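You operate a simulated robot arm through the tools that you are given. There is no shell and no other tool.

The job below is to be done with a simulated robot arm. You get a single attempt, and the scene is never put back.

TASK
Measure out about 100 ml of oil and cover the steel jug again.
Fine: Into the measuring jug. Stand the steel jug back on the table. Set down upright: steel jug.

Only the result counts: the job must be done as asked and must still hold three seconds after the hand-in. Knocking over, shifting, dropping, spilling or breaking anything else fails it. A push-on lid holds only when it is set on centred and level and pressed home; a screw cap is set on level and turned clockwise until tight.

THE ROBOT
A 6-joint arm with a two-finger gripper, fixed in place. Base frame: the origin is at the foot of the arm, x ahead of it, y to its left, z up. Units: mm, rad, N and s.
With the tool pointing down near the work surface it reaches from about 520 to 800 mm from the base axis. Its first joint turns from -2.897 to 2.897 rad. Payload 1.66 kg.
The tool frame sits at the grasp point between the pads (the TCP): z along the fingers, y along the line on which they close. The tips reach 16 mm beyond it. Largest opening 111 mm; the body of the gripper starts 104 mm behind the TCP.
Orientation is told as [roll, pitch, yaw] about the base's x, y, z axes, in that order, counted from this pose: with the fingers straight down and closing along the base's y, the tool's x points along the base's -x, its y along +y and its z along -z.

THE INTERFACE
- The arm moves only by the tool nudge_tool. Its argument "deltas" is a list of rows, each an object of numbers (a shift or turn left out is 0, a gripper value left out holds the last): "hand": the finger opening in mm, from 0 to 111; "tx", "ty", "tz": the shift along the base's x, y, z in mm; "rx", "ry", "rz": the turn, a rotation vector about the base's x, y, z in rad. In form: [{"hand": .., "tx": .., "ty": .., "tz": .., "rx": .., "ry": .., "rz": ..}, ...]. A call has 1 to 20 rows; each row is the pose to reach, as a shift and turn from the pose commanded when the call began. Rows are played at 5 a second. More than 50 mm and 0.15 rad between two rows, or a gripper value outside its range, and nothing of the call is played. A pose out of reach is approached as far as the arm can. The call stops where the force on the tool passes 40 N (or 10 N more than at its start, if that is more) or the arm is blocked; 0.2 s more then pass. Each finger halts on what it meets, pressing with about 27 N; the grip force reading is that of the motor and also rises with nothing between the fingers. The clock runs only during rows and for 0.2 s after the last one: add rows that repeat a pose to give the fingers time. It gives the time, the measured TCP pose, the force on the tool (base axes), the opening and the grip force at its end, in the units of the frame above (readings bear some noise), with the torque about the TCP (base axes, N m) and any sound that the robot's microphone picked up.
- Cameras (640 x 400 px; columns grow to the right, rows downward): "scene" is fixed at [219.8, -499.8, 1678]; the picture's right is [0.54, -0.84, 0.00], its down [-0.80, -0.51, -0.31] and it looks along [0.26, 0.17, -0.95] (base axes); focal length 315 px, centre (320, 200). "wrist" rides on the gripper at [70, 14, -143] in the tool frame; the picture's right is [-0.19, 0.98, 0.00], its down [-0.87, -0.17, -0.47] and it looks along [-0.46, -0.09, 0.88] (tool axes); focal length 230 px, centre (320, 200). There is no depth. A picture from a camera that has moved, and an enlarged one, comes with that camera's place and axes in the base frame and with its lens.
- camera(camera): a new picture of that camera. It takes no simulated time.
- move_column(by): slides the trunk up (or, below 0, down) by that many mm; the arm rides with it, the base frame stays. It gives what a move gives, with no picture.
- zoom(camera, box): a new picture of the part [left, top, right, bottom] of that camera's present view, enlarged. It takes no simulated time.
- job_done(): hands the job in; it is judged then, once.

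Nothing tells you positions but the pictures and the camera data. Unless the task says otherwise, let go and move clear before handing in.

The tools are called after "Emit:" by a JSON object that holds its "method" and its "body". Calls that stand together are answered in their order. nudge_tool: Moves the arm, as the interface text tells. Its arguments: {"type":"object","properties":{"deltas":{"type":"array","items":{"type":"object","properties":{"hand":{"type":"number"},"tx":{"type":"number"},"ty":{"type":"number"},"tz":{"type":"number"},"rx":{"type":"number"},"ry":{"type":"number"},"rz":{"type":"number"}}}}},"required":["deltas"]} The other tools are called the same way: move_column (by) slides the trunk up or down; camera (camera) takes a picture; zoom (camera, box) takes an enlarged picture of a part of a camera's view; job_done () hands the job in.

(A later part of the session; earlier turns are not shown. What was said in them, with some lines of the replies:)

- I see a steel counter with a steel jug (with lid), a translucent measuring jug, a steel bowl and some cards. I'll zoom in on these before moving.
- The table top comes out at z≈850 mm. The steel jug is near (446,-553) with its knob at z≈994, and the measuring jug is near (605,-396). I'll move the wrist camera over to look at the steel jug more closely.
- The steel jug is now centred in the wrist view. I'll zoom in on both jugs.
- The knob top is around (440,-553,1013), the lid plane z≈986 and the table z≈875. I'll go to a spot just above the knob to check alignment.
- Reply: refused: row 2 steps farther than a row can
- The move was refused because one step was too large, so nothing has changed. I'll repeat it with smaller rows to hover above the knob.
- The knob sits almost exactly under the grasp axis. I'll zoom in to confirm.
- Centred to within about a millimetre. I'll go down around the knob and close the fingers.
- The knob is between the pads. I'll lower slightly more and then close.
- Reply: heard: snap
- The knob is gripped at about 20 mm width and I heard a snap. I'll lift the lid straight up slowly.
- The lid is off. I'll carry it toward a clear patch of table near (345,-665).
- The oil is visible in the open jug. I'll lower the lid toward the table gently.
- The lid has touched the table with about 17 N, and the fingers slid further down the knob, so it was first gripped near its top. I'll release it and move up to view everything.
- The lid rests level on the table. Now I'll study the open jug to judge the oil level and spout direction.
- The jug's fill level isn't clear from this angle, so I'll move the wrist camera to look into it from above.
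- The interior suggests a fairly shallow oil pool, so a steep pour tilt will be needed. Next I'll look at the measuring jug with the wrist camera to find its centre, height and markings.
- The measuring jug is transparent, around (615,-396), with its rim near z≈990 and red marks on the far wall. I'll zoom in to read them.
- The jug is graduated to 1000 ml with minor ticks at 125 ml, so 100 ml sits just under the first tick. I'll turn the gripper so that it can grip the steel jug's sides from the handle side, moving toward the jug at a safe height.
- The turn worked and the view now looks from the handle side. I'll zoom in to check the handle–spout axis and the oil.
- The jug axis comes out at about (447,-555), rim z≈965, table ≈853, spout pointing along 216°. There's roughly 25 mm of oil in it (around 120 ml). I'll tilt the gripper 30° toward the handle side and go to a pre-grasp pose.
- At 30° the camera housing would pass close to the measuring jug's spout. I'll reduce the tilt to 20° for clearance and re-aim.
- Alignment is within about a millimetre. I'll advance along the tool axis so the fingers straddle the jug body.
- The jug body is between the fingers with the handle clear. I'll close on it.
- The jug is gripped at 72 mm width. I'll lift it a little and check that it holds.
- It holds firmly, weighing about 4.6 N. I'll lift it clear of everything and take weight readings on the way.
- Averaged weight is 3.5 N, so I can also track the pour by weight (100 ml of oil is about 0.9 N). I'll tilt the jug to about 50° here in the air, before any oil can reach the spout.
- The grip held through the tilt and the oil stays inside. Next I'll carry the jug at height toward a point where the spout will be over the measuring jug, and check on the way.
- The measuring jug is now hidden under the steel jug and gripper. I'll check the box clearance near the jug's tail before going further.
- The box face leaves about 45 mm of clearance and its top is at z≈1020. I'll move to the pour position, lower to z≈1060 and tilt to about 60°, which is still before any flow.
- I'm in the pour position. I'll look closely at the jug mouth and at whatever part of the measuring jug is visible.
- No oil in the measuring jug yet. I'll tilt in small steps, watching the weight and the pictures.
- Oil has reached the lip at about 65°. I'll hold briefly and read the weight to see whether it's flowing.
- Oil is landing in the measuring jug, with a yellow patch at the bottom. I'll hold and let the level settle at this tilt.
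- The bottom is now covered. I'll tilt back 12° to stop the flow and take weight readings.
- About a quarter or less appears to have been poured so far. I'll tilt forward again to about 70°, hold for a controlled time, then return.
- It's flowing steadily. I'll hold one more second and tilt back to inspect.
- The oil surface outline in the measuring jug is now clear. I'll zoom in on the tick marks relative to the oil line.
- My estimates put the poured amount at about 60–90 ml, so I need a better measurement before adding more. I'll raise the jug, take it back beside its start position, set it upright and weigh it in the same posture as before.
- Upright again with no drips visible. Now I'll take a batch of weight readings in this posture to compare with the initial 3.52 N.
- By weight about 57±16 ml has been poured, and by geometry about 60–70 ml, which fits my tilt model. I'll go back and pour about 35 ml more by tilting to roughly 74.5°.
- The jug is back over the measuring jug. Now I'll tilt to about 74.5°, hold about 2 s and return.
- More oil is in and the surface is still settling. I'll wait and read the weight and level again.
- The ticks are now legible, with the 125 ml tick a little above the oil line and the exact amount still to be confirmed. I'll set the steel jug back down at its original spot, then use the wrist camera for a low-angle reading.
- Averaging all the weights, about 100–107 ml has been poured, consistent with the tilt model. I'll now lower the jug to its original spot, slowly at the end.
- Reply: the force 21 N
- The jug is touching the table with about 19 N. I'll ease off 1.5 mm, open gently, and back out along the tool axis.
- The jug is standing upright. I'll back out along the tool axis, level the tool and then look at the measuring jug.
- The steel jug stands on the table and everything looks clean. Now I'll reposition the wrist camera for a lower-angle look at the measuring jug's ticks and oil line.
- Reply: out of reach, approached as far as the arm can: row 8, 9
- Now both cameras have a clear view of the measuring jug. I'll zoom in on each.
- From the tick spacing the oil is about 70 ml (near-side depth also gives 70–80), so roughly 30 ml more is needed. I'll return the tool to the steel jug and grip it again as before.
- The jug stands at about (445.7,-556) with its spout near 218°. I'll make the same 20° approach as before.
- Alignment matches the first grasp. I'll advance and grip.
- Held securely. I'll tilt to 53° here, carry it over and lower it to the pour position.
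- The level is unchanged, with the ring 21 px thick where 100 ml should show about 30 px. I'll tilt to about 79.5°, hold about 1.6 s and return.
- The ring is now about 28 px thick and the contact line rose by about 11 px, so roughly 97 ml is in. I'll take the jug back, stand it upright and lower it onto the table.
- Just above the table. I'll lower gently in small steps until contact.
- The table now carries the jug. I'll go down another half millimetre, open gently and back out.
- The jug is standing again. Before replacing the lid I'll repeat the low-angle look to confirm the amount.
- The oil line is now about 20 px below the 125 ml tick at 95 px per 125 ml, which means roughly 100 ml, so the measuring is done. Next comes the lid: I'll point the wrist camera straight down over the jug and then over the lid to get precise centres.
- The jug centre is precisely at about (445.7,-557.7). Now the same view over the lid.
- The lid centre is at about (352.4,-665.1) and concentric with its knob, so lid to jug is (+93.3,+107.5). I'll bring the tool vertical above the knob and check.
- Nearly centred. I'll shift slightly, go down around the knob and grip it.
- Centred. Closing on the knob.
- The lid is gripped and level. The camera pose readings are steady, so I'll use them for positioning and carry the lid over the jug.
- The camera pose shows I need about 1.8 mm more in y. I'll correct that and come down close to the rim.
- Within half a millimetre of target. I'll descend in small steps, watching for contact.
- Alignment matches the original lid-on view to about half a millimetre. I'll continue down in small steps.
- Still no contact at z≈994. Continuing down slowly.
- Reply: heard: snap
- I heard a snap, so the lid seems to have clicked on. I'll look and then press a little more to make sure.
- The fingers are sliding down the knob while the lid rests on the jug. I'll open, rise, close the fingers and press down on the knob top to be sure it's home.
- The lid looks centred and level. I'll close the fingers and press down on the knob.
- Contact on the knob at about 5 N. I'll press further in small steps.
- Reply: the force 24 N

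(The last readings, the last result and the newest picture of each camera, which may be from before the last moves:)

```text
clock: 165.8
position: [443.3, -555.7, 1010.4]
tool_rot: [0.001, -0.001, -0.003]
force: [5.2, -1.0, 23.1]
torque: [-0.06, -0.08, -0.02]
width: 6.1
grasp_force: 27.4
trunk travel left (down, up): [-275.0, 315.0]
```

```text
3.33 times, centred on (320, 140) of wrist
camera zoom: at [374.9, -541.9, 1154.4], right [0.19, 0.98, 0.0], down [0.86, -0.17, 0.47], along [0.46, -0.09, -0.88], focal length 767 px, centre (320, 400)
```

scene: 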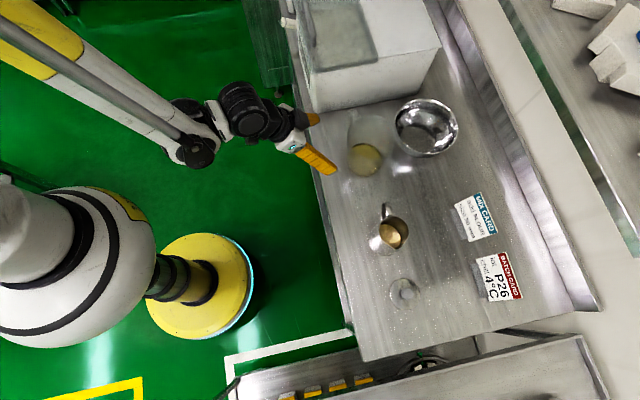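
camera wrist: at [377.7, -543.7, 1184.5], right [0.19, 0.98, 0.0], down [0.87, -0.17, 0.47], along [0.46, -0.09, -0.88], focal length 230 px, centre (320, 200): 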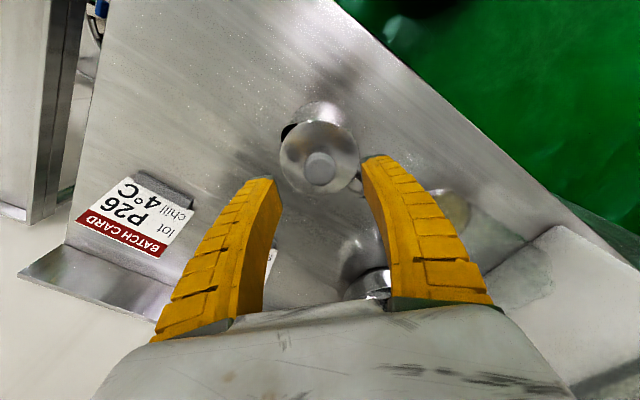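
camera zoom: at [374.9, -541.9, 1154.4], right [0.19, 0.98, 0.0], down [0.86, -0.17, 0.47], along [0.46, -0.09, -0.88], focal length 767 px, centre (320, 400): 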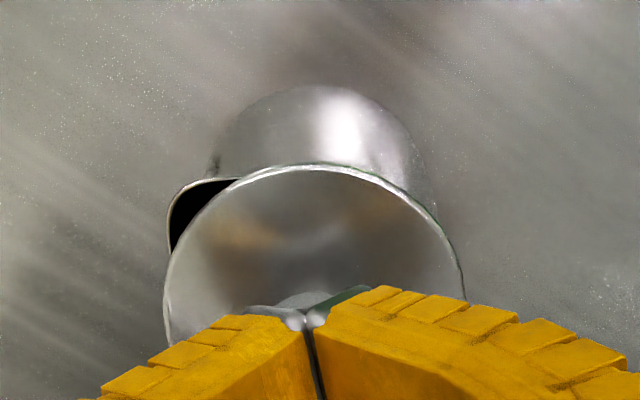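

Pressed with 23 N and no further click, while the tips are starting to slide sideways. I'll lift off and check that the lid sits level.

Emit:
{"method": "nudge_tool", "body": {"deltas": [{"tz": 10}, {"tz": 40, "hand": 0}, {"tz": 80}, {"tz": 120, "hand": 60}, {"tz": 120, "hand": 60}]}}

Emit:
{"method": "nudge_tool", "body": {"deltas": [{"rx": 0.0233, "ry": 0.12}, {"rx": 0.0467, "ry": 0.24}, {"rx": 0.07, "ry": 0.36}, {"rx": 0.0933, "ry": 0.481, "hand": 110}, {"rx": 0.0933, "ry": 0.481, "hand": 110}]}}

Emit:
{"method": "camera", "body": {"camera": "wrist"}}

Emit:
{"method": "zoom", "body": {"camera": "wrist", "box": [270, 150, 370, 250]}}

Emit:
{"method": "camera", "body": {"camera": "scene"}}

```text
clock: 167.0
position: [442.3, -554.8, 1126.7]
tool_rot: [0.002, 0.001, -0.001]
force: [0.8, 0.2, 0.4]
torque: [0.0, 0.04, 0.02]
width: 62.0
grasp_force: 0.8
trunk travel left (down, up): [-275.0, 315.0]
```

```text
clock: 168.2
position: [444.8, -555.4, 1127.3]
tool_rot: [0.101, 0.482, 0.022]
force: [-0.5, 0.1, 0.1]
torque: [-0.03, 0.01, 0.0]
width: 109.9
grasp_force: 0.0
trunk travel left (down, up): [-275.0, 315.0]
```

```text
taken
camera wrist: at [449.4, -556.7, 1289.3], right [0.19, 0.98, 0.0], down [0.98, -0.19, 0.0], along [0.0, 0.0, -1.0], focal length 230 px, centre (320, 200)
```

wrist: 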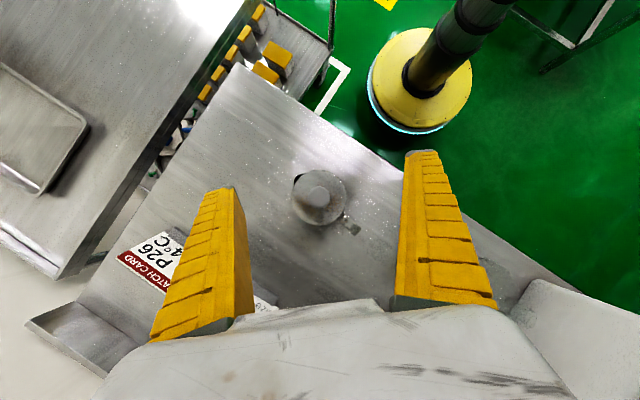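

```text
4.00 times, centred on (320, 200) of wrist
camera zoom: at [449.4, -556.7, 1289.3], right [0.19, 0.98, 0.0], down [0.98, -0.19, 0.0], along [0.0, 0.0, -1.0], focal length 920 px, centre (320, 200)
```

zoom: 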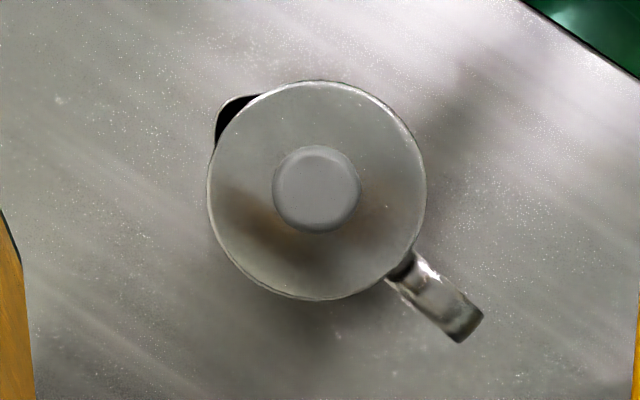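

```text
taken
```

scene: 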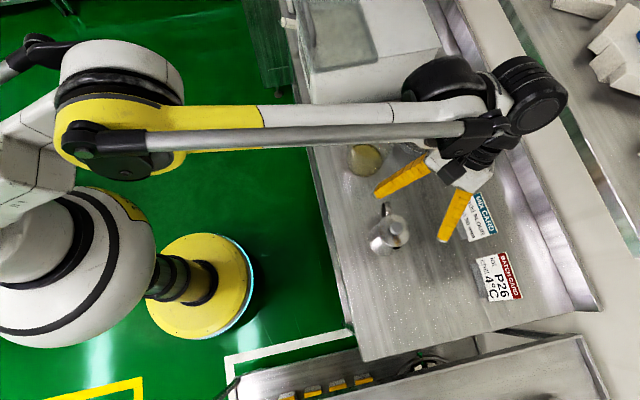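

The lid appears centred, with the disc and knob concentric over the jug. I'll compare it closely with the original scene view.

Emit:
{"method": "zoom", "body": {"camera": "scene", "box": [330, 180, 450, 270]}}

Emit:
{"method": "zoom", "body": {"camera": "scene", "box": [370, 195, 420, 255]}}

Emit:
{"method": "zoom", "body": {"camera": "scene", "box": [320, 80, 480, 180]}}

```text
4.44 times, centred on (390, 225) of scene
camera zoom: at [219.8, -499.8, 1678.0], right [0.54, -0.84, 0.0], down [-0.8, -0.51, -0.31], along [0.26, 0.17, -0.95], focal length 1398 px, centre (9, 89)
```

zoom: 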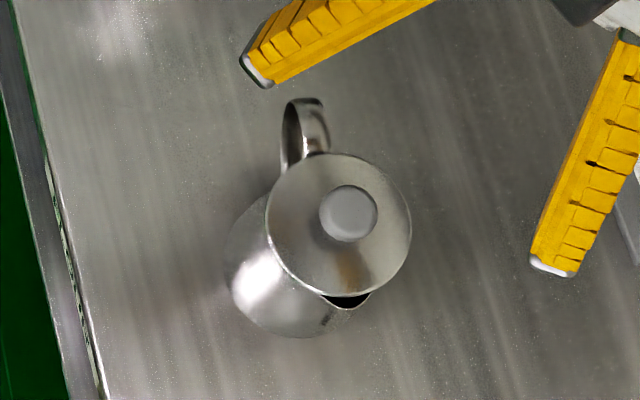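

```text
6.67 times, centred on (395, 225) of scene
camera zoom: at [219.8, -499.8, 1678.0], right [0.54, -0.84, 0.0], down [-0.8, -0.51, -0.31], along [0.26, 0.17, -0.95], focal length 2097 px, centre (-180, 33)
```

zoom: 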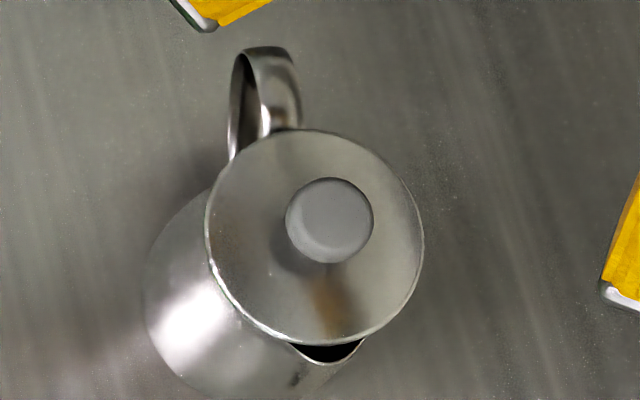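

```text
4.00 times, centred on (400, 130) of scene
camera zoom: at [219.8, -499.8, 1678.0], right [0.54, -0.84, 0.0], down [-0.8, -0.51, -0.31], along [0.26, 0.17, -0.95], focal length 1258 px, centre (0, 480)
```

zoom: 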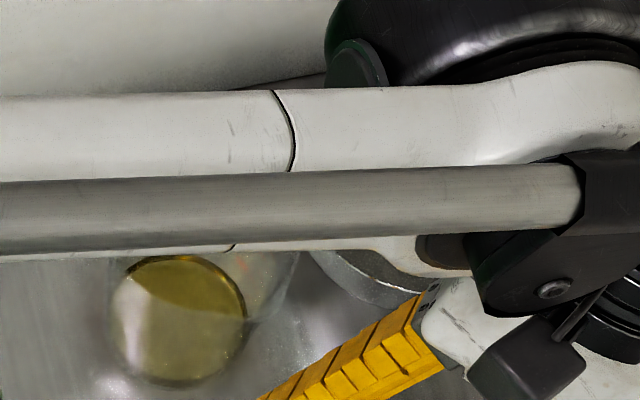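

The lid looks seated and level from above. To be sure it's fully home, I'll take a lower side view of the rim.

Emit:
{"method": "nudge_tool", "body": {"deltas": [{"rx": -0.0233, "ry": -0.12}, {"rx": -0.0467, "ry": -0.24}, {"rx": -0.07, "ry": -0.36}, {"rx": -0.0933, "ry": -0.481}, {"rx": -0.0933, "ry": -0.481}]}}

Emit:
{"method": "nudge_tool", "body": {"deltas": [{"rz": -0.14, "tx": -8, "ty": 10}, {"rz": -0.28, "tx": -20, "ty": 25}, {"rz": -0.42, "tx": -32, "ty": 40}, {"rz": -0.56, "tx": -44, "ty": 56}, {"rz": -0.7, "tx": -56, "ty": 70}, {"rz": -0.8, "tx": -68, "ty": 83}, {"rz": -0.8, "tx": -68, "ty": 83}]}}

Emit:
{"method": "nudge_tool", "body": {"deltas": [{"rx": -0.088, "ry": -0.085}, {"rx": -0.176, "ry": -0.17}, {"rx": -0.264, "ry": -0.256}, {"rx": -0.352, "ry": -0.341}, {"rx": -0.44, "ry": -0.426}, {"rx": -0.44, "ry": -0.426, "tz": -40}, {"rx": -0.44, "ry": -0.426, "tz": -80}, {"rx": -0.44, "ry": -0.426, "tz": -110}, {"rx": -0.44, "ry": -0.426, "tz": -110}]}}

Emit:
{"method": "camera", "body": {"camera": "wrist"}}

```text
clock: 169.4
position: [444.3, -557.1, 1128.6]
tool_rot: [0.002, -0.003, -0.002]
force: [-0.2, 0.1, 0.5]
torque: [0.0, -0.02, -0.03]
width: 110.4
grasp_force: 0.1
trunk travel left (down, up): [-275.0, 315.0]
```

```text
clock: 171.0
position: [376.1, -470.8, 1128.6]
tool_rot: [0.001, 0.0, -0.803]
force: [0.2, 0.6, -0.6]
torque: [0.03, 0.05, 0.03]
width: 110.4
grasp_force: 0.0
trunk travel left (down, up): [-275.0, 315.0]
```

```text
clock: 173.0
position: [376.1, -473.7, 1019.4]
tool_rot: [0.002, -0.614, -0.803]
force: [-0.1, -0.1, -0.9]
torque: [-0.01, 0.02, 0.02]
width: 110.0
grasp_force: 0.1
trunk travel left (down, up): [-275.0, 315.0]
```

```text
taken
camera wrist: at [290.2, -365.1, 1097.4], right [0.81, 0.57, 0.11], down [0.18, -0.43, 0.88], along [0.55, -0.7, -0.46], focal length 230 px, centre (320, 200)
```

wrist: 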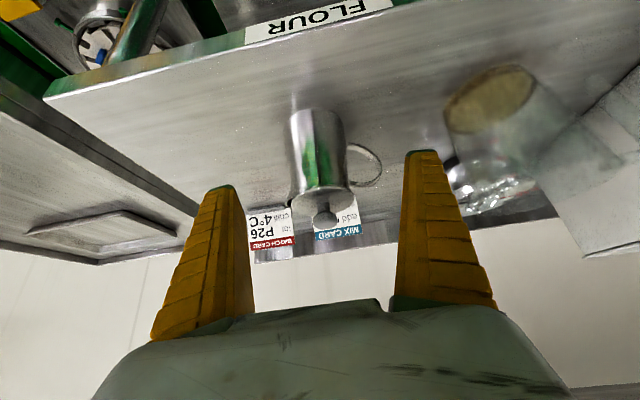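

Emit:
{"method": "zoom", "body": {"camera": "wrist", "box": [280, 160, 370, 240]}}

Emit:
{"method": "zoom", "body": {"camera": "wrist", "box": [285, 180, 360, 215]}}

Emit:
{"method": "zoom", "body": {"camera": "wrist", "box": [280, 95, 390, 190]}}

```text
5.00 times, centred on (325, 200) of wrist
camera zoom: at [290.2, -365.1, 1097.4], right [0.81, 0.57, 0.11], down [0.18, -0.43, 0.88], along [0.55, -0.7, -0.46], focal length 1150 px, centre (295, 200)
```

zoom: 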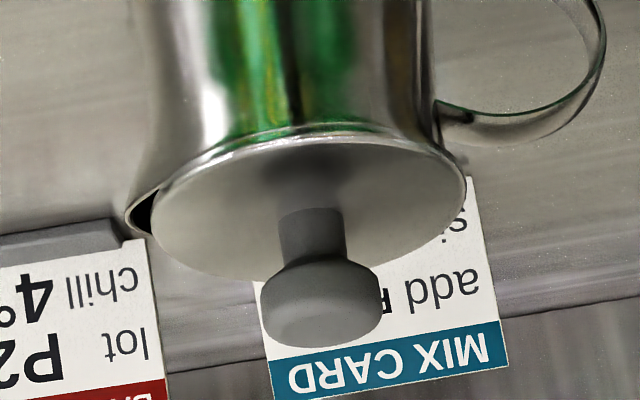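

```text
8.53 times, centred on (322, 198) of wrist
camera zoom: at [290.2, -365.1, 1097.4], right [0.81, 0.57, 0.11], down [0.18, -0.43, 0.88], along [0.55, -0.7, -0.46], focal length 1963 px, centre (299, 221)
```

zoom: 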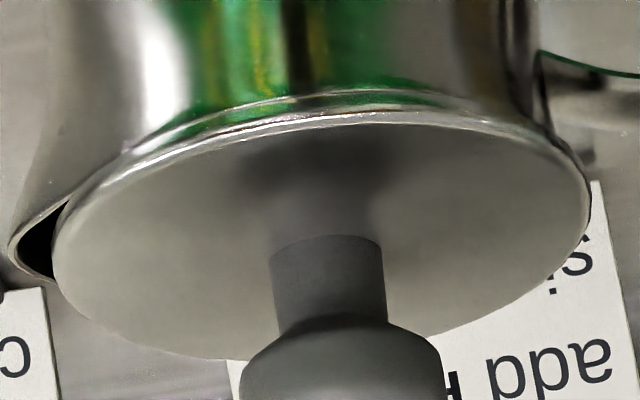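

```text
4.21 times, centred on (335, 142) of wrist
camera zoom: at [290.2, -365.1, 1097.4], right [0.81, 0.57, 0.11], down [0.18, -0.43, 0.88], along [0.55, -0.7, -0.46], focal length 969 px, centre (257, 442)
```

zoom: 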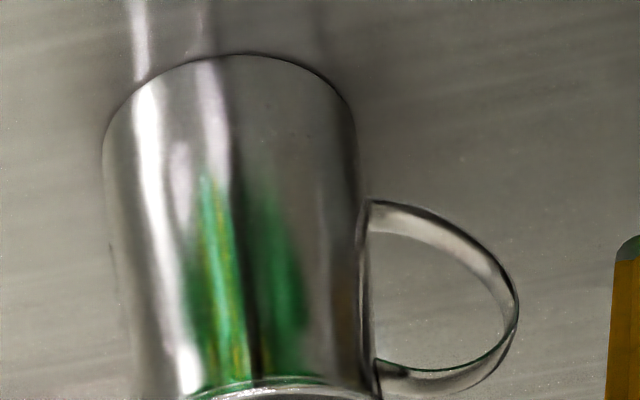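

From the side the lid is flush, level and centred on the rim, which fits the snap I heard. I'll move the arm up and clear and take a final look at the whole scene.

Emit:
{"method": "nudge_tool", "body": {"deltas": [{"tz": 40}, {"tz": 80}, {"tz": 115}, {"tz": 130, "tx": -15, "ty": 30}, {"tz": 150, "tx": -30, "ty": 70}, {"tz": 160, "tx": -45, "ty": 110}, {"tz": 160, "tx": -60, "ty": 150}, {"tz": 160, "tx": -60, "ty": 150}]}}

Emit:
{"method": "camera", "body": {"camera": "scene"}}

Emit:
{"method": "zoom", "body": {"camera": "scene", "box": [320, 80, 480, 180]}}

Emit:
{"method": "zoom", "body": {"camera": "scene", "box": [330, 160, 460, 310]}}

```text
clock: 174.8
position: [315.5, -325.2, 1178.2]
tool_rot: [0.002, -0.613, -0.804]
force: [-0.2, 0.0, -0.5]
torque: [0.01, 0.02, 0.01]
width: 109.9
grasp_force: 0.2
trunk travel left (down, up): [-275.0, 315.0]
```

```text
taken
```

scene: 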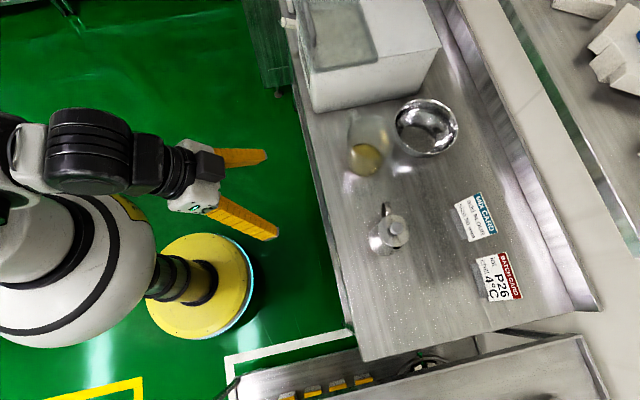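

```text
4.00 times, centred on (400, 130) of scene
camera zoom: at [219.8, -499.8, 1678.0], right [0.54, -0.84, 0.0], down [-0.8, -0.51, -0.31], along [0.26, 0.17, -0.95], focal length 1258 px, centre (0, 480)
```

zoom: 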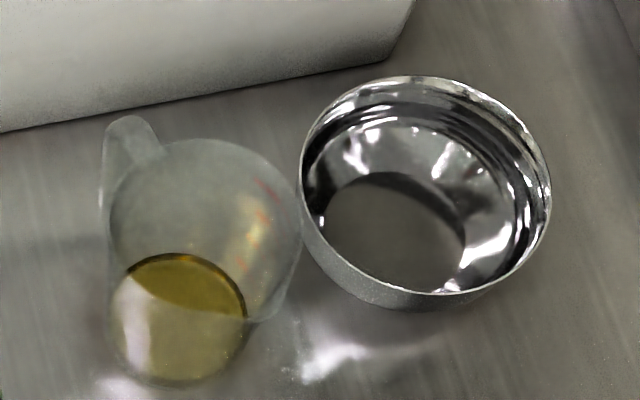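

```text
2.67 times, centred on (395, 235) of scene
camera zoom: at [219.8, -499.8, 1678.0], right [0.54, -0.84, 0.0], down [-0.8, -0.51, -0.31], along [0.26, 0.17, -0.95], focal length 839 px, centre (120, 107)
```

zoom: 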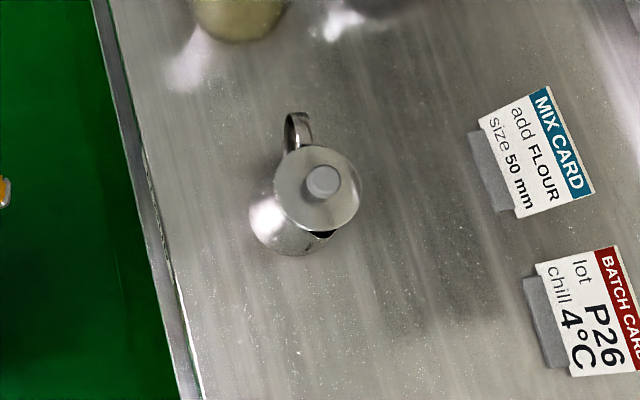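

The measuring jug holds about 100 ml of oil. The steel jug stands upright with its lid on, nothing else has moved or been spilled on, and the arm is clear, so I'm handing in.

Emit:
{"method": "job_done", "body": {}}

```text
The job is handed in.
```

I poured about 100 ml of oil into the measuring jug, stood the steel jug upright on the table near where it started, and put its lid back on. I've handed the job in, but no verdict came back.

- **Amount:** the last close view put the oil line about 25 ml below the 125 ml mark, so about 100 ml. Weight readings were too noisy to confirm it. I'd allow roughly ±10 ml.
- **Lid:** I heard a snap as it went on, then pressed down on the knob with about 23 N. A side view afterwards showed it level, centred and flush with the rim.
- **Everything else:** the measuring jug, bowl and cards look undisturbed in the final pictures. I saw no oil on the table.
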